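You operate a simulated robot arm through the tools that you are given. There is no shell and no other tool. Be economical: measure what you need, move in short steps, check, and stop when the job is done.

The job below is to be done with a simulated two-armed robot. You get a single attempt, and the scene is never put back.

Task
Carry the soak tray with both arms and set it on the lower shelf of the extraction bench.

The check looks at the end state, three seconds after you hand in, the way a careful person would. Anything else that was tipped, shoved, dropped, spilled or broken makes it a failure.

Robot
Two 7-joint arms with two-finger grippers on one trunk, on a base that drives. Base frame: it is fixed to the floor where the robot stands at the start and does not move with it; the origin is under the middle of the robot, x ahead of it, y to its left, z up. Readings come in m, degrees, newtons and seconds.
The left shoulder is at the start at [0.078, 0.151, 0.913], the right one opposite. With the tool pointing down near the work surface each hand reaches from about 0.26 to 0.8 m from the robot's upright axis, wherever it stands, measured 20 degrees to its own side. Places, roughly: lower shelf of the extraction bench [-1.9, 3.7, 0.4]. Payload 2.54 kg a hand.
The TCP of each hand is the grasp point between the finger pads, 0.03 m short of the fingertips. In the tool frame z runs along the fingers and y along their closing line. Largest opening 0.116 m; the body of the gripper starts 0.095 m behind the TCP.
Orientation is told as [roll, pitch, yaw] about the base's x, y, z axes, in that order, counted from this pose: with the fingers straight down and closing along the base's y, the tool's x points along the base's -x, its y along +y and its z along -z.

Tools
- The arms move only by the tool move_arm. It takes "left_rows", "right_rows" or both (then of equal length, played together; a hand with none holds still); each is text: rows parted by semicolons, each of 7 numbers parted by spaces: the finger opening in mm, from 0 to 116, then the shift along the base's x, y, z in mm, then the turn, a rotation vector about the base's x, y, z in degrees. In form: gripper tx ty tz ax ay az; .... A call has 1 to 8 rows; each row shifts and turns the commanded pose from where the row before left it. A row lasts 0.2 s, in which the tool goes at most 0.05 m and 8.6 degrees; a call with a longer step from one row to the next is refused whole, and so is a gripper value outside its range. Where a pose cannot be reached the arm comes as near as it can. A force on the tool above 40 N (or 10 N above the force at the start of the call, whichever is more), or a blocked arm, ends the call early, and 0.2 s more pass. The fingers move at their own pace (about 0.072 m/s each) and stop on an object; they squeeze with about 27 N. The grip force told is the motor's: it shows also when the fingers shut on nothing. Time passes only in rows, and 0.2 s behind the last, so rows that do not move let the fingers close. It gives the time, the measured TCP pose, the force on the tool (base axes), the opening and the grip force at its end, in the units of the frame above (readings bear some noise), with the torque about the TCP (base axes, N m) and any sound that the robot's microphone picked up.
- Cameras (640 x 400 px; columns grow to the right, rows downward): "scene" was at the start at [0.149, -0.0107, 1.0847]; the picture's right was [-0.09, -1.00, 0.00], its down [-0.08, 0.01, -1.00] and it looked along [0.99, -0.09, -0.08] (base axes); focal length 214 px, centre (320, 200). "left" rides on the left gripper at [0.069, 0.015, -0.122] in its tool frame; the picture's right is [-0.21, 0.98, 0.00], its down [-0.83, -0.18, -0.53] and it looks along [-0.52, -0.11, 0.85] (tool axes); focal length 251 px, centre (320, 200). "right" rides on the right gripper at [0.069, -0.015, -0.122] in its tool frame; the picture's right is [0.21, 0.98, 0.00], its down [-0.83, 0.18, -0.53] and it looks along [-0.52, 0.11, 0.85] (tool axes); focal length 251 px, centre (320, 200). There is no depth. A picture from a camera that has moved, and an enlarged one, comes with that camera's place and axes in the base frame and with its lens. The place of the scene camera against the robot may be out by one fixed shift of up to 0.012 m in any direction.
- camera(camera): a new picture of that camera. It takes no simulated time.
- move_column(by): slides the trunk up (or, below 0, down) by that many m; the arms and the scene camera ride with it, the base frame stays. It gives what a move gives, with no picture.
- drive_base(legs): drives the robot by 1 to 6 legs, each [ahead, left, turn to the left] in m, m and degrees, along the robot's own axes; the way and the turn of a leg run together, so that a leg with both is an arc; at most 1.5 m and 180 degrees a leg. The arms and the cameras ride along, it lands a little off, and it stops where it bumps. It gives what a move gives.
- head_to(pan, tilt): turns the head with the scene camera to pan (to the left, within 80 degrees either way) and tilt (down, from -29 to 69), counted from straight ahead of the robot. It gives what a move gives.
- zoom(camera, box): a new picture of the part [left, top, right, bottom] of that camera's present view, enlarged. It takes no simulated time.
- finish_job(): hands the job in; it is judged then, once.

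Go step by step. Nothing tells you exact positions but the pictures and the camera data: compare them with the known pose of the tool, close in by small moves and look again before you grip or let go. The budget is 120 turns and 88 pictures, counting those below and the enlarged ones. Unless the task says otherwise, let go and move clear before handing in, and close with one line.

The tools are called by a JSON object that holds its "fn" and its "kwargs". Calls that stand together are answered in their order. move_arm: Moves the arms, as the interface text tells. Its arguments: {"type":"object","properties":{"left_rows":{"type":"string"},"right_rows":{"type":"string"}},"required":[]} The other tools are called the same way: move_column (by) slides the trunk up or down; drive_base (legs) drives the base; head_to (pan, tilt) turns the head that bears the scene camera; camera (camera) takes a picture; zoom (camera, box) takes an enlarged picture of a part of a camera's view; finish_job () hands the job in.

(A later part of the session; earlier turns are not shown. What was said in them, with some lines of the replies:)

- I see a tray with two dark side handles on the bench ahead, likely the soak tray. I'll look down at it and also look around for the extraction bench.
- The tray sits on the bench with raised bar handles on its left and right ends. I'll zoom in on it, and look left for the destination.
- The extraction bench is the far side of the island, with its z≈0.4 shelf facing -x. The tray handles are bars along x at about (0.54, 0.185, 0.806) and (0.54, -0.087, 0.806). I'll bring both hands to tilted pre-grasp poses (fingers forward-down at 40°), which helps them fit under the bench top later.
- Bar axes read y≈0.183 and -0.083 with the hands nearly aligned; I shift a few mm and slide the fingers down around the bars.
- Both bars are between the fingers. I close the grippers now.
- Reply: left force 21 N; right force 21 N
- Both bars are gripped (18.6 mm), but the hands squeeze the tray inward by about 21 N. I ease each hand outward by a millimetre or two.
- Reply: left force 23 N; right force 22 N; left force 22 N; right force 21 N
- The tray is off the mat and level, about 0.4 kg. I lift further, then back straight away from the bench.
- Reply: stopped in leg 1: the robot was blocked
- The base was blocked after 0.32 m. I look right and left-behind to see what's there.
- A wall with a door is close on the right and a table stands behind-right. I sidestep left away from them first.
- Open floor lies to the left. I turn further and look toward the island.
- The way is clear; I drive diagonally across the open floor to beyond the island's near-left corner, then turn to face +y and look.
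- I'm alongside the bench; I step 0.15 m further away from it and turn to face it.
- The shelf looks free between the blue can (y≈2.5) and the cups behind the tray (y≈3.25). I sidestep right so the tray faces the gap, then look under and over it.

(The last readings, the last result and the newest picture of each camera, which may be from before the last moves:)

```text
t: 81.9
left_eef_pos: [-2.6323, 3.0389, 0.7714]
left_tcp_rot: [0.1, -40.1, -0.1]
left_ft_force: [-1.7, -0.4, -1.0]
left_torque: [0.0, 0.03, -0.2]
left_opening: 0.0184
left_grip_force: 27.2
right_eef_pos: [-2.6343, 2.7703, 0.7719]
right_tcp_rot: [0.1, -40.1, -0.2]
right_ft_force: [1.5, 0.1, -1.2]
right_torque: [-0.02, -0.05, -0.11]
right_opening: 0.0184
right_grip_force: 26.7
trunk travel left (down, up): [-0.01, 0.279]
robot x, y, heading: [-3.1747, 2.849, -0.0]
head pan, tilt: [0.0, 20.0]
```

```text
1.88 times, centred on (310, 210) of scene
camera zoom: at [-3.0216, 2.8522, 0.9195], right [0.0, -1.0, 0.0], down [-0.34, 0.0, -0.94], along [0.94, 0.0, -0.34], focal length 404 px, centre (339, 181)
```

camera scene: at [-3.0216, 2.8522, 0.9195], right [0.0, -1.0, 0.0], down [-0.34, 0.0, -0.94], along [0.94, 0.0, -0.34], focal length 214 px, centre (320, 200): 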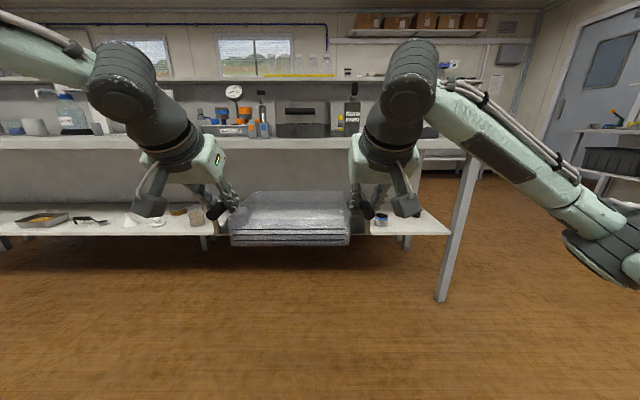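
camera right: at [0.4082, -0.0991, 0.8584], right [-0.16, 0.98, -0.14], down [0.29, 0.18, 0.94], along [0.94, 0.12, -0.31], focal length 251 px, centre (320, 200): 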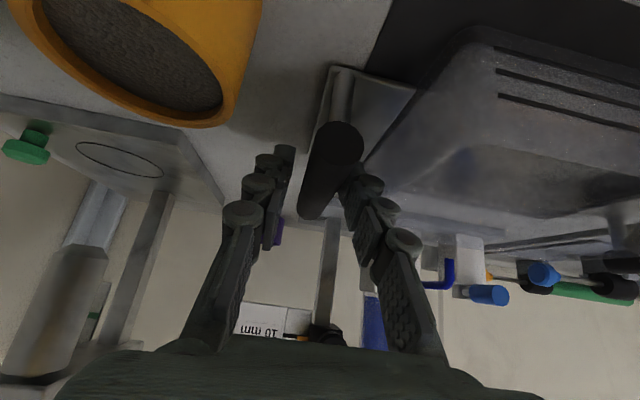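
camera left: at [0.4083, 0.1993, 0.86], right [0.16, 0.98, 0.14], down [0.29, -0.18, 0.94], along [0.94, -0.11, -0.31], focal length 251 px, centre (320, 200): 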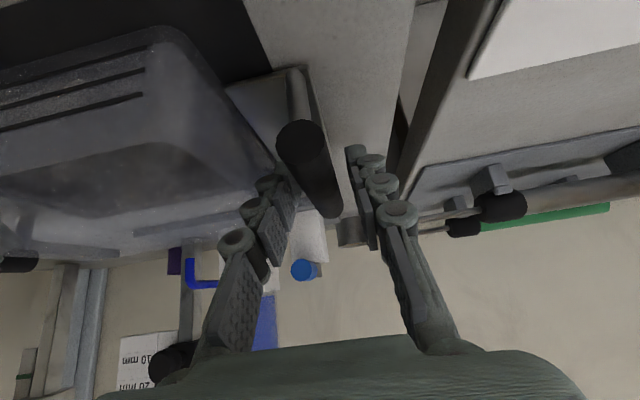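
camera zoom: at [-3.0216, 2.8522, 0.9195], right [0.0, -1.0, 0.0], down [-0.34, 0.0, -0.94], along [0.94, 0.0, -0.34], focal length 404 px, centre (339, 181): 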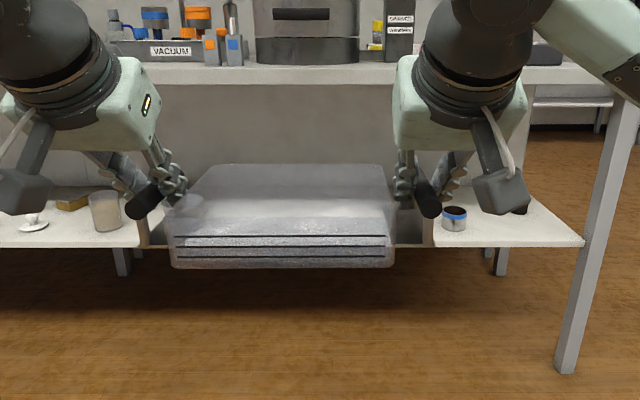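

Gap on the shelf: blue can at (-2.02, 2.53), cups from y≈3.27; the tray is centred at y≈2.904, so it fits. The shelf top is z≈0.41. I lower the arms in front of the bench.

{"fn": "move_arm", "kwargs": {"left_rows": "0 0 0 -20 0 0 0; 0 0 0 -25 0 0 0; 0 0 0 -25 0 0 0; 0 0 0 -25 0 0 0; 0 0 0 -25 0 0 0; 0 0 0 -15 0 0 0; 0 0 0 0 0 0 0", "right_rows": "0 0 0 -20 0 0 0; 0 0 0 -25 0 0 0; 0 0 0 -25 0 0 0; 0 0 0 -25 0 0 0; 0 0 0 -25 0 0 0; 0 0 0 -15 0 0 0; 0 0 0 0 0 0 0"}}

{"fn": "camera", "kwargs": {"camera": "scene"}}

```text
t: 83.5
left_eef_pos: [-2.6315, 3.0381, 0.6342]
left_tcp_rot: [0.1, -40.0, -0.2]
left_ft_force: [-1.2, 3.3, -1.0]
left_torque: [-0.08, -0.13, -0.18]
left_opening: 0.0186
left_grip_force: 26.5
right_eef_pos: [-2.6338, 2.7713, 0.6356]
right_tcp_rot: [0.0, -40.0, -0.2]
right_ft_force: [1.1, -2.6, -1.9]
right_torque: [-0.08, 0.08, -0.11]
right_opening: 0.0183
right_grip_force: 27.0
trunk travel left (down, up): [-0.01, 0.279]
robot x, y, heading: [-3.1735, 2.8548, -0.3]
head pan, tilt: [0.0, 20.0]
```

```text
54 pictures are left
camera scene: at [-3.0215, 2.8522, 0.9194], right [0.0, -1.0, 0.0], down [-0.34, 0.0, -0.94], along [0.94, 0.0, -0.34], focal length 214 px, centre (320, 200)
```

scene: 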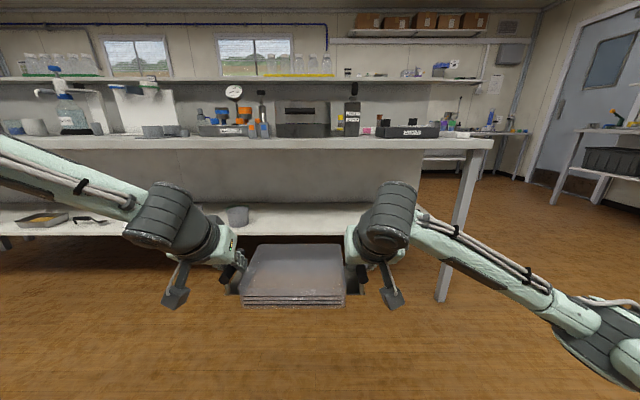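

The gap behind the tray is clear; shelf spans x≈-2.09 to -1.70, underside of the top ≈0.81. I lower to carrying height ~0.52.

{"fn": "move_arm", "kwargs": {"left_rows": "0 0 0 -20 0 0 0; 0 0 0 -25 0 0 0; 0 0 0 -25 0 0 0; 0 0 0 -25 0 0 0; 0 0 0 -20 0 0 0; 0 0 0 0 0 0 0", "right_rows": "0 0 0 -20 0 0 0; 0 0 0 -25 0 0 0; 0 0 0 -25 0 0 0; 0 0 0 -25 0 0 0; 0 0 0 -20 0 0 0; 0 0 0 0 0 0 0"}}

{"fn": "head_to", "kwargs": {"pan": 0, "tilt": 30}}

{"fn": "camera", "kwargs": {"camera": "scene"}}

```text
t: 84.9
left_eef_pos: [-2.6316, 3.0381, 0.5205]
left_tcp_rot: [0.2, -40.0, -0.2]
left_ft_force: [-1.1, 3.8, -2.0]
left_torque: [0.19, 0.25, -0.24]
left_opening: 0.0187
left_grip_force: 26.9
right_eef_pos: [-2.6345, 2.7709, 0.5229]
right_tcp_rot: [0.0, -40.1, -0.3]
right_ft_force: [1.4, -4.8, -0.5]
right_torque: [0.1, -0.26, -0.13]
right_opening: 0.0186
right_grip_force: 27.1
trunk travel left (down, up): [-0.01, 0.279]
robot x, y, heading: [-3.1712, 2.8556, -0.4]
head pan, tilt: [0.0, 20.0]
```

```text
t: 85.6
left_eef_pos: [-2.6316, 3.0379, 0.5213]
left_tcp_rot: [0.2, -40.1, -0.3]
left_ft_force: [-0.8, 5.7, -1.0]
left_torque: [0.02, 0.05, -0.22]
left_opening: 0.0186
left_grip_force: 26.6
right_eef_pos: [-2.6341, 2.7705, 0.5211]
right_tcp_rot: [-0.1, -40.2, -0.2]
right_ft_force: [2.0, -5.1, -0.6]
right_torque: [-0.02, -0.07, -0.18]
right_opening: 0.0187
right_grip_force: 27.0
trunk travel left (down, up): [-0.01, 0.279]
robot x, y, heading: [-3.1723, 2.8567, -0.1]
head pan, tilt: [0.0, 30.0]
```

```text
53 pictures are left
camera scene: at [-3.0242, 2.8522, 0.9033], right [0.0, -1.0, 0.0], down [-0.5, 0.0, -0.87], along [0.87, 0.0, -0.5], focal length 214 px, centre (320, 200)
```

scene: 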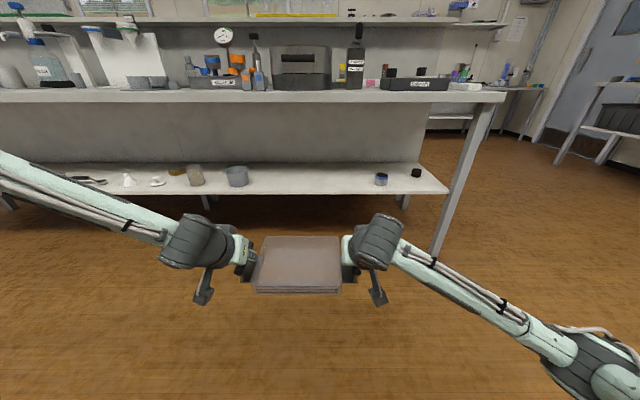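

{"fn": "drive_base", "kwargs": {"legs": [[0.42, 0, 0.2]]}}

{"fn": "camera", "kwargs": {"camera": "scene"}}

{"fn": "camera", "kwargs": {"camera": "right"}}

```text
t: 88.2
left_eef_pos: [-2.2168, 3.0414, 0.5217]
left_tcp_rot: [0.2, -40.0, 0.3]
left_ft_force: [-0.6, 10.6, -1.4]
left_torque: [0.06, 0.01, -0.19]
left_opening: 0.0186
left_grip_force: 27.1
right_eef_pos: [-2.2183, 2.7741, 0.5222]
right_tcp_rot: [0.1, -40.0, 0.1]
right_ft_force: [1.8, -10.0, -1.3]
right_torque: [-0.04, -0.01, -0.17]
right_opening: 0.0186
right_grip_force: 27.2
trunk travel left (down, up): [-0.01, 0.279]
robot x, y, heading: [-2.7603, 2.856, -0.1]
head pan, tilt: [0.0, 30.0]
```

```text
52 pictures are left
camera scene: at [-2.608, 2.8534, 0.9033], right [0.0, -1.0, 0.0], down [-0.5, 0.0, -0.87], along [0.87, 0.0, -0.5], focal length 214 px, centre (320, 200)
```

scene: 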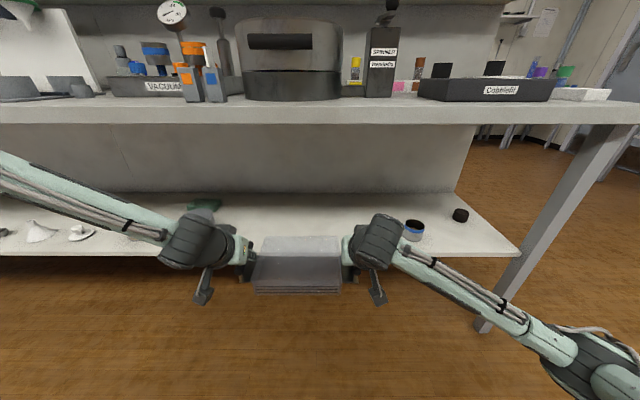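

```text
51 pictures are left
camera right: at [-2.3496, 2.7574, 0.5709], right [-0.17, 0.98, -0.14], down [0.29, 0.18, 0.94], along [0.94, 0.12, -0.31], focal length 251 px, centre (320, 200)
```

right: 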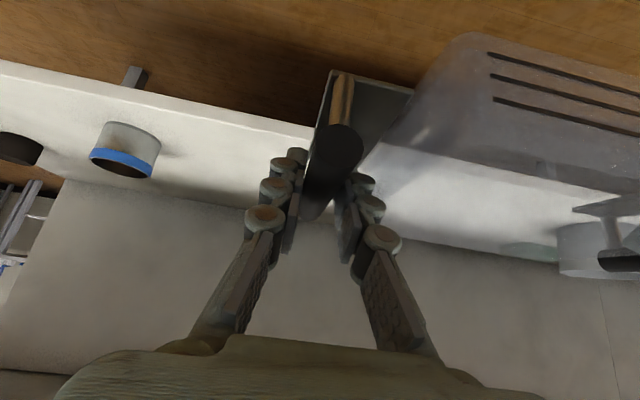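

The left forearm splays outward and may run close to the bench-top edge; I look left to check before going in.

{"fn": "head_to", "kwargs": {"pan": 50, "tilt": 15}}

{"fn": "camera", "kwargs": {"camera": "scene"}}

{"fn": "head_to", "kwargs": {"pan": -50, "tilt": 30}}

{"fn": "camera", "kwargs": {"camera": "scene"}}

```text
t: 89.4
left_eef_pos: [-2.2177, 3.0418, 0.52]
left_tcp_rot: [0.3, -40.0, 0.1]
left_ft_force: [-2.5, 2.2, -2.7]
left_torque: [-0.03, 0.02, -0.27]
left_opening: 0.0185
left_grip_force: 27.5
right_eef_pos: [-2.2176, 2.773, 0.5217]
right_tcp_rot: [-0.1, -40.0, 0.1]
right_ft_force: [2.3, -0.2, -2.7]
right_torque: [-0.01, -0.04, -0.15]
right_opening: 0.0187
right_grip_force: 26.6
trunk travel left (down, up): [-0.01, 0.279]
robot x, y, heading: [-2.7552, 2.8528, 0.1]
head pan, tilt: [50.0, 15.0]
```

```text
50 pictures are left
camera scene: at [-2.6386, 2.9248, 0.9275], right [0.77, -0.64, 0.0], down [-0.17, -0.2, -0.97], along [0.62, 0.74, -0.26], focal length 214 px, centre (320, 200)
```

scene: 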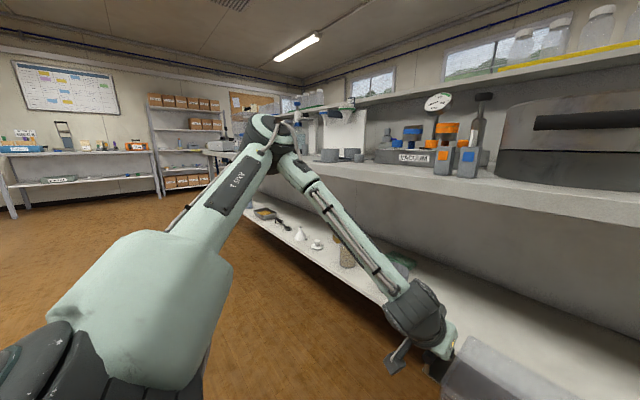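

```text
t: 91.1
left_eef_pos: [-2.2167, 3.0417, 0.5211]
left_tcp_rot: [0.2, -40.0, 0.1]
left_ft_force: [-0.9, 1.6, -1.1]
left_torque: [0.03, 0.05, -0.24]
left_opening: 0.0189
left_grip_force: 27.5
right_eef_pos: [-2.2182, 2.7747, 0.5216]
right_tcp_rot: [-0.1, -40.1, 0.0]
right_ft_force: [1.1, -0.8, -1.3]
right_torque: [0.02, -0.02, -0.16]
right_opening: 0.0183
right_grip_force: 27.3
trunk travel left (down, up): [-0.01, 0.279]
robot x, y, heading: [-2.7567, 2.8528, 0.0]
head pan, tilt: [-50.0, 30.0]
```

```text
49 pictures are left
camera scene: at [-2.64, 2.7841, 0.9033], right [-0.76, -0.65, 0.0], down [-0.32, 0.38, -0.87], along [0.56, -0.66, -0.5], focal length 214 px, centre (320, 200)
```

scene: 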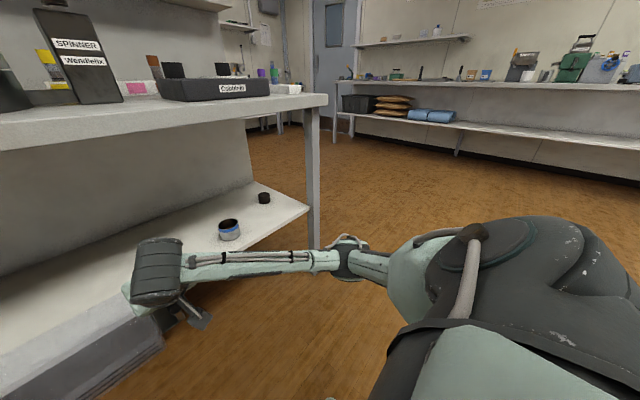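

The left elbow sits high (z≈0.95), so driving fully in could touch the bench-top edge. I'll extend the arms forward 0.12 m instead, so the elbows stay behind, and re-check.

{"fn": "move_arm", "kwargs": {"left_rows": "0 12 0 0 0 0 0; 0 18 0 0 0 0 0; 0 20 0 0 0 0 0; 0 20 0 0 0 0 0; 0 20 0 0 0 0 0; 0 18 0 0 0 0 0; 0 12 0 0 0 0 0; 0 0 0 0 0 0 0", "right_rows": "0 12 0 0 0 0 0; 0 18 0 0 0 0 0; 0 20 0 0 0 0 0; 0 20 0 0 0 0 0; 0 20 0 0 0 0 0; 0 18 0 0 0 0 0; 0 12 0 0 0 0 0; 0 0 0 0 0 0 0"}}

{"fn": "head_to", "kwargs": {"pan": 50, "tilt": 15}}

{"fn": "camera", "kwargs": {"camera": "scene"}}

{"fn": "head_to", "kwargs": {"pan": 0, "tilt": 30}}

{"fn": "camera", "kwargs": {"camera": "scene"}}

```text
t: 92.9
left_eef_pos: [-2.0952, 3.0423, 0.5209]
left_tcp_rot: [0.2, -40.0, 0.1]
left_ft_force: [-2.8, 1.4, -0.9]
left_torque: [-0.06, -0.03, -0.32]
left_opening: 0.0188
left_grip_force: 27.2
right_eef_pos: [-2.0964, 2.7747, 0.5224]
right_tcp_rot: [-0.1, -40.1, 0.2]
right_ft_force: [2.8, -1.0, -2.0]
right_torque: [-0.11, 0.05, -0.27]
right_opening: 0.0184
right_grip_force: 27.2
trunk travel left (down, up): [-0.01, 0.279]
robot x, y, heading: [-2.7565, 2.8565, 0.3]
head pan, tilt: [-50.0, 30.0]
```

```text
t: 94.7
left_eef_pos: [-2.0954, 3.0416, 0.5204]
left_tcp_rot: [0.2, -40.1, 0.1]
left_ft_force: [-1.8, 2.5, -1.3]
left_torque: [0.05, 0.05, -0.29]
left_opening: 0.0183
left_grip_force: 27.1
right_eef_pos: [-2.0973, 2.7739, 0.5232]
right_tcp_rot: [0.0, -40.1, 0.1]
right_ft_force: [2.2, -2.0, -1.1]
right_torque: [-0.02, -0.03, -0.17]
right_opening: 0.0184
right_grip_force: 27.0
trunk travel left (down, up): [-0.01, 0.279]
robot x, y, heading: [-2.7558, 2.8536, -0.0]
head pan, tilt: [50.0, 15.0]
```

```text
48 pictures are left
camera scene: at [-2.6386, 2.9248, 0.9275], right [0.77, -0.64, 0.0], down [-0.17, -0.2, -0.97], along [0.62, 0.74, -0.26], focal length 214 px, centre (320, 200)
```

scene: 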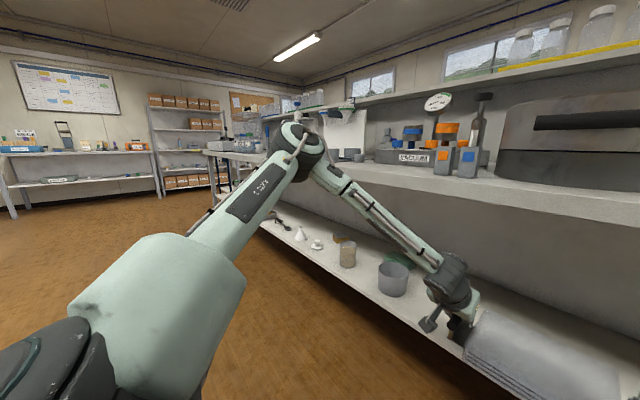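

```text
t: 95.9
left_eef_pos: [-2.0952, 3.0415, 0.52]
left_tcp_rot: [0.3, -40.1, 0.2]
left_ft_force: [-1.5, 2.9, -1.4]
left_torque: [0.04, 0.05, -0.3]
left_opening: 0.0188
left_grip_force: 27.1
right_eef_pos: [-2.0976, 2.7745, 0.5231]
right_tcp_rot: [-0.1, -40.1, 0.1]
right_ft_force: [2.3, -2.7, -1.9]
right_torque: [-0.02, -0.03, -0.21]
right_opening: 0.0185
right_grip_force: 27.0
trunk travel left (down, up): [-0.01, 0.279]
robot x, y, heading: [-2.7587, 2.8546, 0.3]
head pan, tilt: [0.0, 30.0]
```

```text
47 pictures are left
camera scene: at [-2.6079, 2.8535, 0.9033], right [0.0, -1.0, 0.0], down [-0.5, 0.0, -0.87], along [0.87, 0.0, -0.5], focal length 214 px, centre (320, 200)
```

scene: 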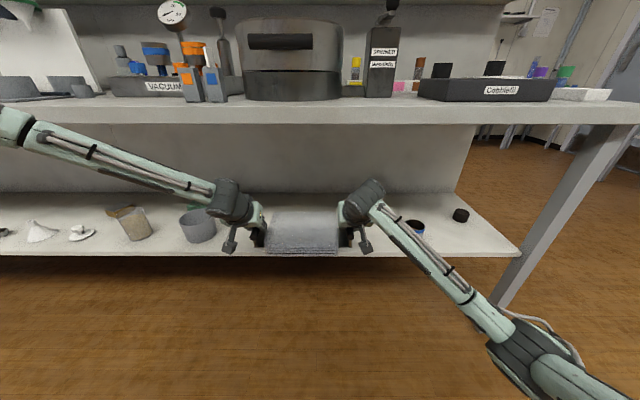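

{"fn": "move_arm", "kwargs": {"left_rows": "0 10 0 0 0 0 0; 0 15 0 0 0 0 0; 0 15 0 0 0 0 0; 0 15 0 0 0 0 0; 0 10 0 0 0 0 0; 0 5 0 0 0 0 0; 0 0 0 0 0 0 0", "right_rows": "0 10 0 0 0 0 0; 0 15 0 0 0 0 0; 0 15 0 0 0 0 0; 0 15 0 0 0 0 0; 0 10 0 0 0 0 0; 0 5 0 0 0 0 0; 0 0 0 0 0 0 0"}}

{"fn": "drive_base", "kwargs": {"legs": [[0.06, 0, 0]]}}

{"fn": "camera", "kwargs": {"camera": "scene"}}

{"fn": "head_to", "kwargs": {"pan": 50, "tilt": 15}}

{"fn": "camera", "kwargs": {"camera": "scene"}}

```text
t: 97.5
left_eef_pos: [-2.0356, 3.0458, 0.528]
left_tcp_rot: [-0.3, -40.0, 0.1]
left_ft_force: [5.9, -25.0, -0.9]
left_torque: [-0.15, 0.07, 0.63]
left_opening: 0.0192
left_grip_force: 27.0
left hand out of reach, approached as far as the arm can: row 4, 5
right_eef_pos: [-2.0283, 2.7776, 0.5231]
right_tcp_rot: [0.3, -40.1, 0.3]
right_ft_force: [-5.6, 25.0, -1.5]
right_torque: [0.03, -0.11, 0.83]
right_opening: 0.0186
right_grip_force: 27.1
trunk travel left (down, up): [-0.01, 0.279]
robot x, y, heading: [-2.7544, 2.8573, 0.1]
head pan, tilt: [0.0, 30.0]
```

```text
t: 98.5
left_eef_pos: [-1.9755, 3.047, 0.5298]
left_tcp_rot: [-0.4, -40.2, 0.1]
left_ft_force: [4.0, -30.5, -2.8]
left_torque: [-0.06, 0.08, 0.43]
left_opening: 0.0191
left_grip_force: 27.1
right_eef_pos: [-1.969, 2.7795, 0.5221]
right_tcp_rot: [0.5, -39.9, 0.2]
right_ft_force: [-4.1, 30.4, -0.4]
right_torque: [0.19, -0.08, 0.61]
right_opening: 0.0187
right_grip_force: 26.5
trunk travel left (down, up): [-0.01, 0.279]
robot x, y, heading: [-2.6949, 2.8588, 0.2]
head pan, tilt: [0.0, 30.0]
```

```text
46 pictures are left
camera scene: at [-2.5487, 2.8537, 0.9033], right [0.0, -1.0, 0.0], down [-0.5, 0.0, -0.87], along [0.87, 0.0, -0.5], focal length 214 px, centre (320, 200)
```

scene: 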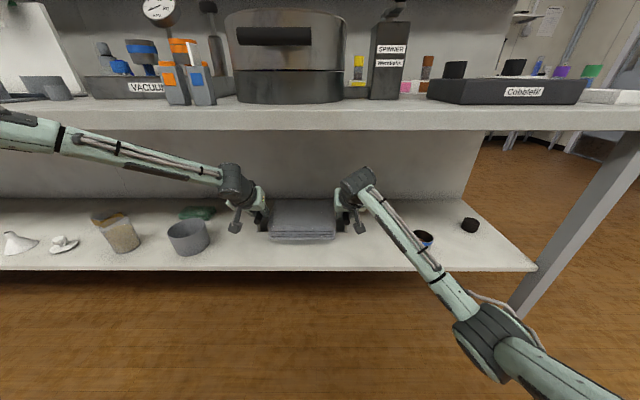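

```text
t: 99.6
left_eef_pos: [-1.976, 3.0467, 0.5296]
left_tcp_rot: [-0.4, -40.1, 0.2]
left_ft_force: [4.6, -1.6, -0.5]
left_torque: [-0.03, -0.08, 0.67]
left_opening: 0.0192
left_grip_force: 27.2
right_eef_pos: [-1.9685, 2.7795, 0.5203]
right_tcp_rot: [0.6, -40.0, 0.2]
right_ft_force: [-3.8, 1.7, -1.9]
right_torque: [-0.04, 0.05, 0.51]
right_opening: 0.0188
right_grip_force: 26.7
trunk travel left (down, up): [-0.01, 0.279]
robot x, y, heading: [-2.6991, 2.8539, 0.4]
head pan, tilt: [50.0, 15.0]
```

```text
45 pictures are left
camera scene: at [-2.5793, 2.9251, 0.9275], right [0.77, -0.64, 0.0], down [-0.17, -0.2, -0.97], along [0.62, 0.74, -0.26], focal length 214 px, centre (320, 200)
```

scene: 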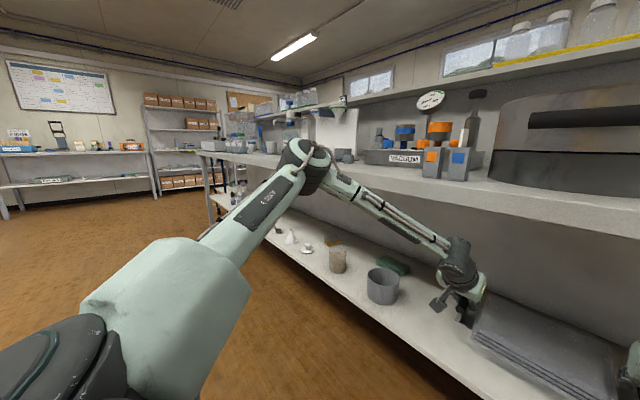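

The left arm hit its reach limit, leaving it ~8 mm high and behind. I draw both hands back 25 mm to re-level, then compare.

{"fn": "move_arm", "kwargs": {"left_rows": "0 -10 0 0 0 0 0; 0 -10 0 0 0 0 0; 0 -5 0 0 0 0 0; 0 0 0 0 0 0 0", "right_rows": "0 -10 0 0 0 0 0; 0 -10 0 0 0 0 0; 0 -5 0 0 0 0 0; 0 0 0 0 0 0 0"}}

```text
t: 100.6
left_eef_pos: [-2.0014, 3.047, 0.5296]
left_tcp_rot: [-0.5, -40.2, 0.1]
left_ft_force: [4.3, -5.5, -1.8]
left_torque: [-0.04, 0.06, 0.66]
left_opening: 0.019
left_grip_force: 27.3
right_eef_pos: [-1.9942, 2.7792, 0.5207]
right_tcp_rot: [0.5, -40.0, 0.2]
right_ft_force: [-4.6, 6.0, -2.5]
right_torque: [0.04, -0.09, 0.56]
right_opening: 0.0186
right_grip_force: 27.6
trunk travel left (down, up): [-0.01, 0.279]
robot x, y, heading: [-2.6951, 2.8556, 0.1]
head pan, tilt: [50.0, 15.0]
```

{"fn": "move_arm", "kwargs": {"left_rows": "0 4 0 -5 0 0 0; 0 0 0 -4 0 0 0; 0 0 0 0 0 0 0", "right_rows": "0 -3.5 0 0 0 0 0; 0 0 0 0 0 0 0; 0 0 0 0 0 0 0"}}

{"fn": "drive_base", "kwargs": {"legs": [[0.03, 0, 0]]}}

{"fn": "camera", "kwargs": {"camera": "left"}}

{"fn": "camera", "kwargs": {"camera": "scene"}}

```text
t: 101.4
left_eef_pos: [-1.9962, 3.0471, 0.5197]
left_tcp_rot: [-0.4, -40.1, 0.2]
left_ft_force: [-2.4, -4.8, 0.2]
left_torque: [-0.21, -0.01, -0.21]
left_opening: 0.0186
left_grip_force: 26.8
right_eef_pos: [-1.9978, 2.7786, 0.5225]
right_tcp_rot: [0.4, -40.0, 0.2]
right_ft_force: [2.6, 5.1, -3.4]
right_torque: [-0.16, 0.04, -0.54]
right_opening: 0.0187
right_grip_force: 27.2
trunk travel left (down, up): [-0.01, 0.279]
robot x, y, heading: [-2.6974, 2.8546, 0.3]
head pan, tilt: [50.0, 15.0]
```

```text
t: 102.3
left_eef_pos: [-1.9663, 3.0472, 0.5204]
left_tcp_rot: [-0.5, -40.2, 0.1]
left_ft_force: [-1.2, -4.6, -2.2]
left_torque: [0.09, 0.05, 0.01]
left_opening: 0.0187
left_grip_force: 26.8
right_eef_pos: [-1.9678, 2.7796, 0.5217]
right_tcp_rot: [0.5, -40.0, 0.3]
right_ft_force: [0.9, 3.3, -1.4]
right_torque: [0.09, -0.06, -0.32]
right_opening: 0.0185
right_grip_force: 26.5
trunk travel left (down, up): [-0.01, 0.279]
robot x, y, heading: [-2.6655, 2.8581, 0.3]
head pan, tilt: [50.0, 15.0]
```

```text
44 pictures are left
camera left: at [-2.0977, 3.063, 0.5699], right [0.17, 0.98, 0.13], down [0.29, -0.18, 0.94], along [0.94, -0.12, -0.31], focal length 251 px, centre (320, 200)
```

left: 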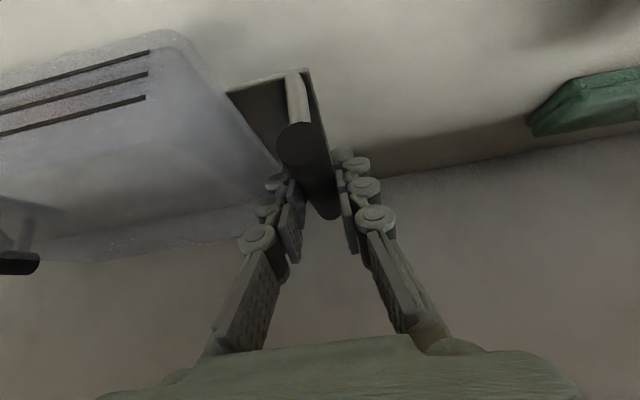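

```text
43 pictures are left
camera scene: at [-2.5493, 2.9253, 0.9275], right [0.77, -0.64, 0.0], down [-0.17, -0.2, -0.97], along [0.62, 0.74, -0.26], focal length 214 px, centre (320, 200)
```

scene: 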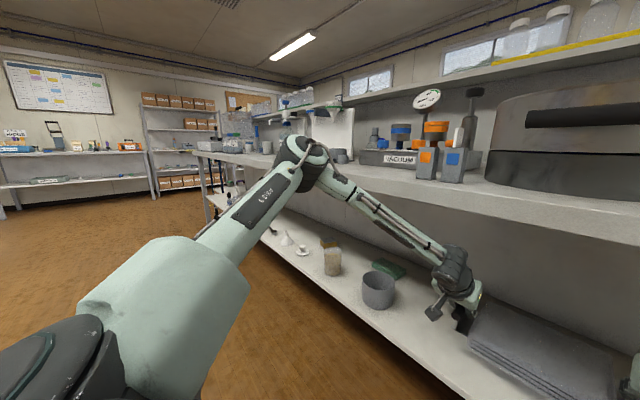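

The tray is level, about 8 cm inside the shelf edge. I lower it most of the way.

{"fn": "move_arm", "kwargs": {"left_rows": "0 0 0 -10 0 0 0; 0 0 0 -12 0 0 0; 0 0 0 -12 0 0 0; 0 0 0 -8 0 0 0; 0 0 0 0 0 0 0", "right_rows": "0 0 0 -10 0 0 0; 0 0 0 -12 0 0 0; 0 0 0 -12 0 0 0; 0 0 0 -8 0 0 0; 0 0 0 0 0 0 0"}}

{"fn": "head_to", "kwargs": {"pan": 5, "tilt": 35}}

{"fn": "zoom", "kwargs": {"camera": "scene", "box": [160, 90, 480, 290]}}

{"fn": "camera", "kwargs": {"camera": "left"}}

```text
t: 103.5
left_eef_pos: [-1.976, 3.0533, 0.4884]
left_tcp_rot: [-0.9, -40.2, -0.1]
left_ft_force: [5.4, -28.0, -2.4]
left_torque: [-0.11, 0.09, 0.6]
left_opening: 0.0195
left_grip_force: 27.0
left hand out of reach, approached as far as the arm can: row 2, 3, 4
right_eef_pos: [-1.9702, 2.7848, 0.4792]
right_tcp_rot: [0.9, -39.9, 0.4]
right_ft_force: [-5.6, 28.0, -1.9]
right_torque: [-0.01, -0.11, 0.67]
right_opening: 0.0188
right_grip_force: 26.6
trunk travel left (down, up): [-0.01, 0.279]
robot x, y, heading: [-2.669, 2.8582, 0.1]
head pan, tilt: [50.0, 15.0]
```

```text
t: 104.6
left_eef_pos: [-1.9761, 3.0525, 0.4888]
left_tcp_rot: [-1.1, -40.1, 0.1]
left_ft_force: [3.8, -31.5, -2.8]
left_torque: [-0.09, 0.04, 0.39]
left_opening: 0.0192
left_grip_force: 27.6
right_eef_pos: [-1.9698, 2.7839, 0.4788]
right_tcp_rot: [1.0, -39.8, 0.3]
right_ft_force: [-4.1, 30.9, 0.0]
right_torque: [0.15, -0.08, 0.42]
right_opening: 0.0186
right_grip_force: 26.6
trunk travel left (down, up): [-0.01, 0.279]
robot x, y, heading: [-2.6712, 2.857, 0.2]
head pan, tilt: [5.0, 35.0]
```

```text
2.00 times, centred on (320, 190) of scene
camera zoom: at [-2.5213, 2.8616, 0.8955], right [0.09, -1.0, 0.0], down [-0.57, -0.05, -0.82], along [0.82, 0.08, -0.57], focal length 429 px, centre (320, 220)
```

zoom: 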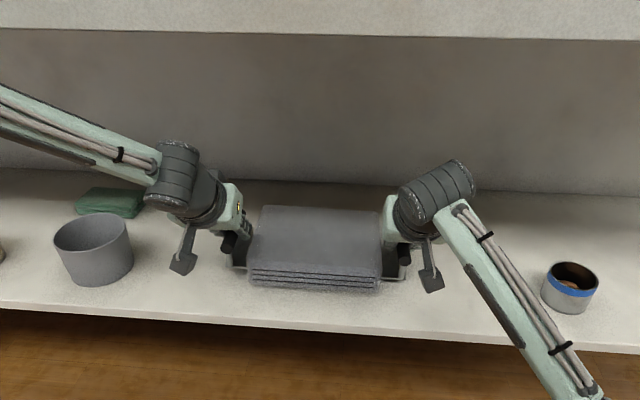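

```text
41 pictures are left
camera left: at [-2.1069, 3.0698, 0.5383], right [0.17, 0.98, 0.12], down [0.28, -0.17, 0.94], along [0.94, -0.13, -0.31], focal length 251 px, centre (320, 200)
```

left: 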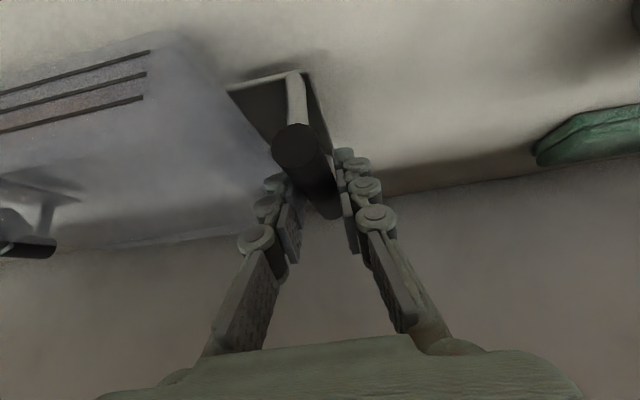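

The left arm is again near its reach limit at this height. I draw both hands back 40 mm, level them, then creep the base forward.

{"fn": "move_arm", "kwargs": {"left_rows": "0 -12 -1 0 0 0 0; 0 -12 -1 -3 0 0 0; 0 -11 -1 -4 0 0 0; 0 0 0 -3 0 0 0; 0 0 0 0 0 0 0", "right_rows": "0 -14 0 0 0 0 0; 0 -14 0 0 0 0 0; 0 -13 0 0 0 0 0; 0 0 0 0 0 0 0; 0 0 0 0 0 0 0"}}

```text
t: 105.8
left_eef_pos: [-2.0096, 3.0512, 0.4792]
left_tcp_rot: [-0.8, -40.1, 0.1]
left_ft_force: [0.3, -28.3, -1.5]
left_torque: [-0.25, -0.12, 0.01]
left_opening: 0.0186
left_grip_force: 26.9
right_eef_pos: [-2.0093, 2.784, 0.4808]
right_tcp_rot: [0.8, -39.9, 0.3]
right_ft_force: [-0.5, 27.7, -1.9]
right_torque: [0.02, 0.11, -0.1]
right_opening: 0.0185
right_grip_force: 26.7
trunk travel left (down, up): [-0.01, 0.279]
robot x, y, heading: [-2.6658, 2.8602, 0.2]
head pan, tilt: [5.0, 35.0]
```

{"fn": "move_arm", "kwargs": {"left_rows": "0 0 -1.5 0 0 0 0; 0 0 -1 0 0 0 0; 0 0 0 0 0 0 0", "right_rows": "0 0 1.5 0 0 0 0; 0 0 1 0 0 0 0; 0 0 0 0 0 0 0"}}

{"fn": "drive_base", "kwargs": {"legs": [[0.05, 0, 0]]}}

{"fn": "head_to", "kwargs": {"pan": 50, "tilt": 20}}

{"fn": "camera", "kwargs": {"camera": "scene"}}

```text
t: 106.6
left_eef_pos: [-2.0107, 3.0507, 0.4787]
left_tcp_rot: [-0.6, -40.0, 0.2]
left_ft_force: [0.7, -19.5, -1.2]
left_torque: [-0.2, -0.14, 0.16]
left_opening: 0.0187
left_grip_force: 27.7
right_eef_pos: [-2.0084, 2.7828, 0.4803]
right_tcp_rot: [0.6, -39.9, 0.1]
right_ft_force: [-0.6, 19.4, -1.4]
right_torque: [0.0, 0.13, 0.09]
right_opening: 0.0186
right_grip_force: 26.8
trunk travel left (down, up): [-0.01, 0.279]
robot x, y, heading: [-2.6688, 2.8575, 0.1]
head pan, tilt: [5.0, 35.0]
```

```text
t: 107.5
left_eef_pos: [-1.9614, 3.0508, 0.4789]
left_tcp_rot: [-0.5, -40.1, 0.1]
left_ft_force: [1.5, -17.9, -1.5]
left_torque: [-0.09, -0.05, 0.32]
left_opening: 0.0187
left_grip_force: 27.0
right_eef_pos: [-1.9594, 2.7823, 0.4809]
right_tcp_rot: [0.6, -40.1, 0.2]
right_ft_force: [-1.5, 17.6, -1.3]
right_torque: [0.03, 0.12, 0.09]
right_opening: 0.0187
right_grip_force: 27.5
trunk travel left (down, up): [-0.01, 0.279]
robot x, y, heading: [-2.6166, 2.8554, 0.4]
head pan, tilt: [5.0, 35.0]
```

```text
t: 108.6
left_eef_pos: [-1.9605, 3.0508, 0.479]
left_tcp_rot: [-0.5, -40.1, 0.1]
left_ft_force: [1.2, -0.9, -1.1]
left_torque: [-0.05, 0.06, 0.39]
left_opening: 0.0187
left_grip_force: 26.9
right_eef_pos: [-1.9597, 2.7816, 0.4789]
right_tcp_rot: [0.7, -39.9, 0.2]
right_ft_force: [-1.5, 1.5, -1.7]
right_torque: [-0.02, -0.04, -0.06]
right_opening: 0.0185
right_grip_force: 26.7
trunk travel left (down, up): [-0.01, 0.279]
robot x, y, heading: [-2.6184, 2.856, 0.2]
head pan, tilt: [50.0, 20.0]
```

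```text
40 pictures are left
camera scene: at [-2.4992, 2.9252, 0.9193], right [0.77, -0.64, 0.0], down [-0.22, -0.26, -0.94], along [0.6, 0.72, -0.34], focal length 214 px, centre (320, 200)
```

scene: 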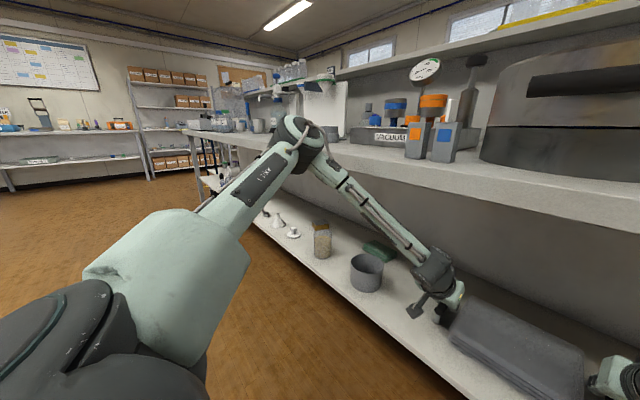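

No contact with the bench top. Now I lower slowly until the tray touches the shelf.

{"fn": "move_arm", "kwargs": {"left_rows": "0 0 0 -3 0 0 0; 0 0 0 -3 0 0 0; 0 0 0 -3 0 0 0; 0 0 0 -3 0 0 0; 0 0 0 -2 0 0 0; 0 0 0 0 0 0 0", "right_rows": "0 0 0 -3 0 0 0; 0 0 0 -3 0 0 0; 0 0 0 -3 0 0 0; 0 0 0 -3 0 0 0; 0 0 0 -2 0 0 0; 0 0 0 0 0 0 0"}}

{"fn": "head_to", "kwargs": {"pan": 5, "tilt": 35}}

{"fn": "zoom", "kwargs": {"camera": "scene", "box": [220, 140, 420, 265]}}

```text
t: 110.0
left_eef_pos: [-1.9603, 3.0505, 0.4694]
left_tcp_rot: [-0.7, -40.6, 0.2]
left_ft_force: [3.8, -6.0, 19.1]
left_torque: [-0.18, 0.1, 0.4]
left_opening: 0.0187
left_grip_force: 27.3
right_eef_pos: [-1.9582, 2.7814, 0.4703]
right_tcp_rot: [0.6, -40.2, 0.2]
right_ft_force: [-1.4, 0.8, 4.0]
right_torque: [-0.02, 0.2, -0.07]
right_opening: 0.0186
right_grip_force: 27.0
trunk travel left (down, up): [-0.01, 0.279]
robot x, y, heading: [-2.6184, 2.8549, 0.3]
head pan, tilt: [50.0, 20.0]
```

```text
t: 111.2
left_eef_pos: [-1.9607, 3.0513, 0.4687]
left_tcp_rot: [-0.7, -40.5, 0.1]
left_ft_force: [8.0, -5.6, 21.4]
left_torque: [-0.04, -0.26, 0.43]
left_opening: 0.0187
left_grip_force: 26.7
right_eef_pos: [-1.9591, 2.782, 0.4691]
right_tcp_rot: [0.7, -40.2, 0.1]
right_ft_force: [0.6, 1.9, 5.8]
right_torque: [0.01, -0.07, -0.07]
right_opening: 0.0186
right_grip_force: 27.0
trunk travel left (down, up): [-0.01, 0.279]
robot x, y, heading: [-2.6133, 2.8574, 0.4]
head pan, tilt: [5.0, 35.0]
```

```text
3.20 times, centred on (320, 202) of scene
camera zoom: at [-2.4729, 2.8613, 0.8961], right [0.09, -1.0, 0.0], down [-0.57, -0.05, -0.82], along [0.82, 0.08, -0.57], focal length 686 px, centre (320, 192)
```

zoom: 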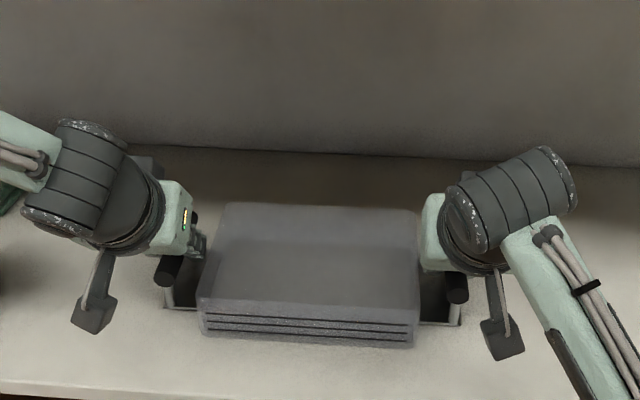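

The tray has touched the shelf. I relax the left side 2 mm and nudge the right down 1 mm to settle it evenly.

{"fn": "move_arm", "kwargs": {"left_rows": "0 0 0 2 0 0 0; 0 0 0 0 0 0 0", "right_rows": "0 0 0 -1 0 0 0; 0 0 0 0 0 0 0"}}

{"fn": "zoom", "kwargs": {"camera": "left", "box": [160, 0, 420, 220]}}

{"fn": "zoom", "kwargs": {"camera": "right", "box": [220, 0, 480, 220]}}

```text
t: 111.8
left_eef_pos: [-1.9614, 3.0518, 0.4704]
left_tcp_rot: [-0.5, -40.5, 0.1]
left_ft_force: [7.6, -4.2, 17.0]
left_torque: [-0.03, -0.14, 0.4]
left_opening: 0.0189
left_grip_force: 27.3
right_eef_pos: [-1.9588, 2.7825, 0.4694]
right_tcp_rot: [0.6, -40.2, 0.1]
right_ft_force: [1.2, 1.5, 11.1]
right_torque: [0.01, -0.01, -0.03]
right_opening: 0.0183
right_grip_force: 27.1
trunk travel left (down, up): [-0.01, 0.279]
robot x, y, heading: [-2.6204, 2.8547, 0.1]
head pan, tilt: [5.0, 35.0]
```

```text
1.82 times, centred on (290, 110) of left
camera zoom: at [-2.0919, 3.0669, 0.5189], right [0.17, 0.98, 0.13], down [0.28, -0.18, 0.94], along [0.94, -0.12, -0.31], focal length 457 px, centre (374, 364)
```

zoom: 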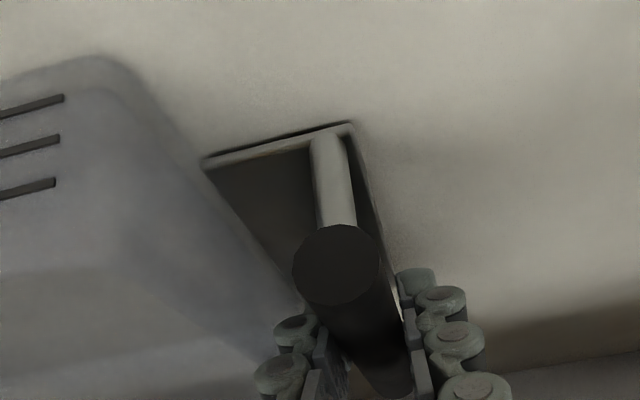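

```text
1.82 times, centred on (350, 110) of right
camera zoom: at [-2.0907, 2.765, 0.5173], right [-0.17, 0.98, -0.13], down [0.28, 0.18, 0.94], along [0.94, 0.13, -0.31], focal length 457 px, centre (266, 364)
```

zoom: 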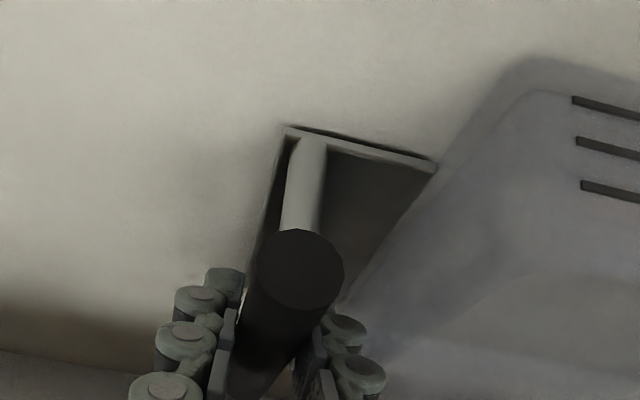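

Both sides are seated. I ease the remaining push and open the fingers moderately (30 mm), staying clear of the tray walls.

{"fn": "move_arm", "kwargs": {"left_rows": "0 0 0 2 0 0 0; 0 0 0 0 0 0 0; 22 0 0 0 0 0 0; 27 0 0 0 0 0 0; 30 0 0 0 0 0 0; 30 0 0 0 0 0 0", "right_rows": "0 0 0 1 0 0 0; 0 0 0 0 0 0 0; 22 0 0 0 0 0 0; 27 0 0 0 0 0 0; 30 0 0 0 0 0 0; 30 0 0 0 0 0 0"}}

{"fn": "camera", "kwargs": {"camera": "left"}}

{"fn": "camera", "kwargs": {"camera": "right"}}

```text
t: 113.2
left_eef_pos: [-1.9618, 3.0519, 0.4699]
left_tcp_rot: [-0.5, -40.1, 0.1]
left_ft_force: [-1.0, -0.8, -0.2]
left_torque: [0.03, 0.01, 0.0]
left_opening: 0.0302
left_grip_force: 0.1
right_eef_pos: [-1.9591, 2.7833, 0.4669]
right_tcp_rot: [0.5, -40.0, 0.2]
right_ft_force: [-0.8, 0.1, 0.2]
right_torque: [0.0, -0.01, 0.02]
right_opening: 0.0302
right_grip_force: 0.0
trunk travel left (down, up): [-0.01, 0.279]
robot x, y, heading: [-2.6143, 2.8552, 0.3]
head pan, tilt: [5.0, 35.0]
```

```text
36 pictures are left
camera left: at [-2.0917, 3.0668, 0.5185], right [0.17, 0.98, 0.13], down [0.29, -0.18, 0.94], along [0.94, -0.12, -0.31], focal length 251 px, centre (320, 200)
```

left: 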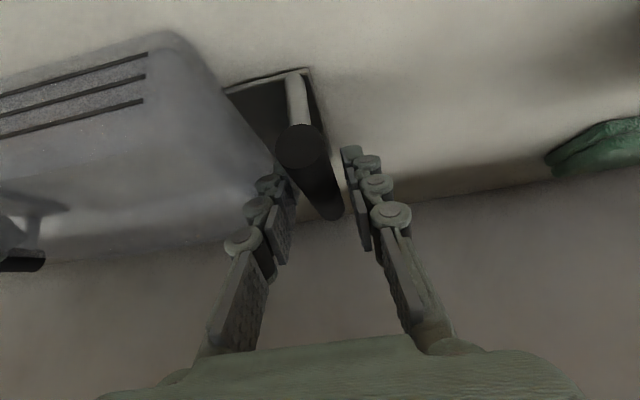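

```text
35 pictures are left
camera right: at [-2.0906, 2.765, 0.5159], right [-0.17, 0.98, -0.13], down [0.29, 0.18, 0.94], along [0.94, 0.13, -0.31], focal length 251 px, centre (320, 200)
```

right: 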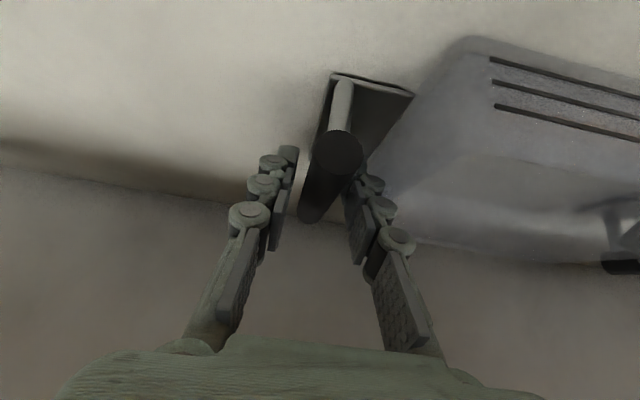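

Released with zero force. I back the hands out along the finger direction.

{"fn": "move_arm", "kwargs": {"left_rows": "30 -3 0 4 0 0 0; 30 -5 0 6 0 0 0; 30 -6 0 7 0 0 0; 30 -6 0 7 0 0 0; 30 -6 0 7 0 0 0; 30 -7 0 8 0 0 0; 30 -7 0 8 0 0 0; 30 0 0 0 0 0 0", "right_rows": "30 -3 0 4 0 0 0; 30 -5 0 6 0 0 0; 30 -6 0 7 0 0 0; 30 -6 0 7 0 0 0; 30 -6 0 7 0 0 0; 30 -7 0 8 0 0 0; 30 -7 0 8 0 0 0; 30 0 0 0 0 0 0"}}

{"fn": "camera", "kwargs": {"camera": "scene"}}

```text
t: 115.0
left_eef_pos: [-2.0011, 3.0523, 0.5172]
left_tcp_rot: [-0.6, -40.1, 0.2]
left_ft_force: [0.6, -0.4, -0.7]
left_torque: [-0.02, -0.02, -0.02]
left_opening: 0.0303
left_grip_force: 0.0
right_eef_pos: [-1.9984, 2.7823, 0.5148]
right_tcp_rot: [0.6, -40.0, 0.2]
right_ft_force: [0.1, -0.3, -0.1]
right_torque: [0.0, 0.01, 0.02]
right_opening: 0.0301
right_grip_force: 0.0
trunk travel left (down, up): [-0.01, 0.279]
robot x, y, heading: [-2.6143, 2.8538, 0.3]
head pan, tilt: [5.0, 35.0]
```

```text
34 pictures are left
camera scene: at [-2.4713, 2.8617, 0.8956], right [0.09, -1.0, 0.0], down [-0.57, -0.05, -0.82], along [0.82, 0.07, -0.57], focal length 214 px, centre (320, 200)
```

scene: 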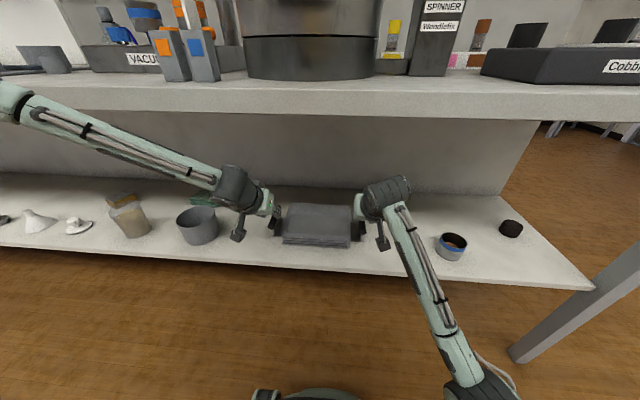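

Fingers are above the bars. I raise slightly more and drive straight back.

{"fn": "move_arm", "kwargs": {"left_rows": "30 -4 0 8 0 0 0; 30 -4 0 8 0 0 0; 30 0 0 0 0 0 0", "right_rows": "30 -4 0 8 0 0 0; 30 -4 0 8 0 0 0; 30 0 0 0 0 0 0"}}

{"fn": "drive_base", "kwargs": {"legs": [[-0.5, 0, 0]]}}

{"fn": "camera", "kwargs": {"camera": "scene"}}

{"fn": "zoom", "kwargs": {"camera": "scene", "box": [200, 80, 450, 240]}}

```text
t: 115.8
left_eef_pos: [-2.0088, 3.0509, 0.5321]
left_tcp_rot: [-0.5, -40.1, 0.2]
left_ft_force: [0.1, -0.3, -0.1]
left_torque: [-0.01, -0.01, 0.03]
left_opening: 0.0301
left_grip_force: 0.0
right_eef_pos: [-2.0061, 2.7824, 0.5288]
right_tcp_rot: [0.5, -40.0, 0.2]
right_ft_force: [-0.5, 1.1, 0.6]
right_torque: [-0.01, 0.0, -0.01]
right_opening: 0.0299
right_grip_force: 0.1
trunk travel left (down, up): [-0.01, 0.279]
robot x, y, heading: [-2.6157, 2.858, 0.1]
head pan, tilt: [5.0, 35.0]
```

```text
t: 118.7
left_eef_pos: [-2.5148, 3.0504, 0.5324]
left_tcp_rot: [-0.5, -40.2, 0.3]
left_ft_force: [0.7, 0.4, 0.0]
left_torque: [0.01, -0.02, 0.03]
left_opening: 0.03
left_grip_force: 0.1
right_eef_pos: [-2.5103, 2.7818, 0.5298]
right_tcp_rot: [0.7, -40.0, 0.5]
right_ft_force: [0.3, 0.7, 0.0]
right_torque: [0.0, 0.04, 0.0]
right_opening: 0.0298
right_grip_force: 0.3
trunk travel left (down, up): [-0.01, 0.279]
robot x, y, heading: [-3.1216, 2.8507, 0.3]
head pan, tilt: [5.0, 35.0]
```

```text
33 pictures are left
camera scene: at [-2.9761, 2.8593, 0.8956], right [0.1, -1.0, 0.0], down [-0.57, -0.05, -0.82], along [0.82, 0.08, -0.57], focal length 214 px, centre (320, 200)
```

scene: 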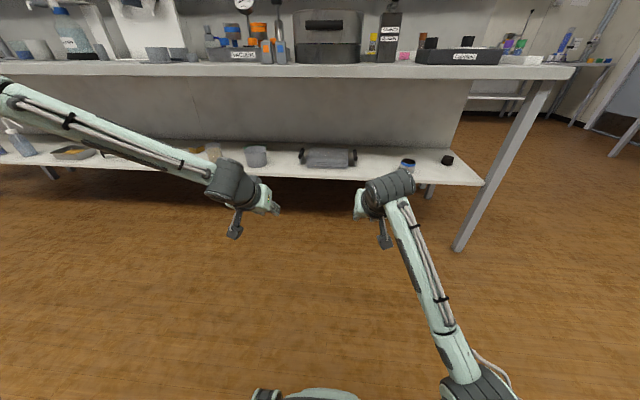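

```text
2.50 times, centred on (325, 160) of scene
camera zoom: at [-2.9761, 2.8593, 0.8956], right [0.1, -1.0, 0.0], down [-0.57, -0.05, -0.82], along [0.82, 0.08, -0.57], focal length 536 px, centre (308, 300)
```

zoom: 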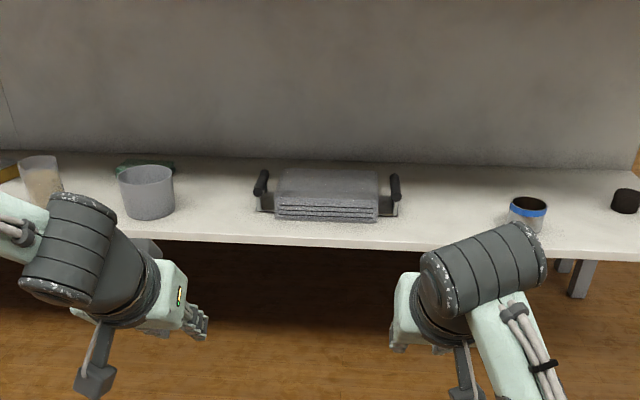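

The tray sits level on the lower shelf, well inside the edge. The neighbouring items are undisturbed and the hands are clear, so I hand in.

{"fn": "finish_job", "kwargs": {}}

```text
The job is handed in.
```

The soak tray was carried with both arms and set down level on the lower shelf of the extraction bench, about 8 cm in from the front edge; while backing away from the first bench, the base was briefly blocked by something I couldn't see.
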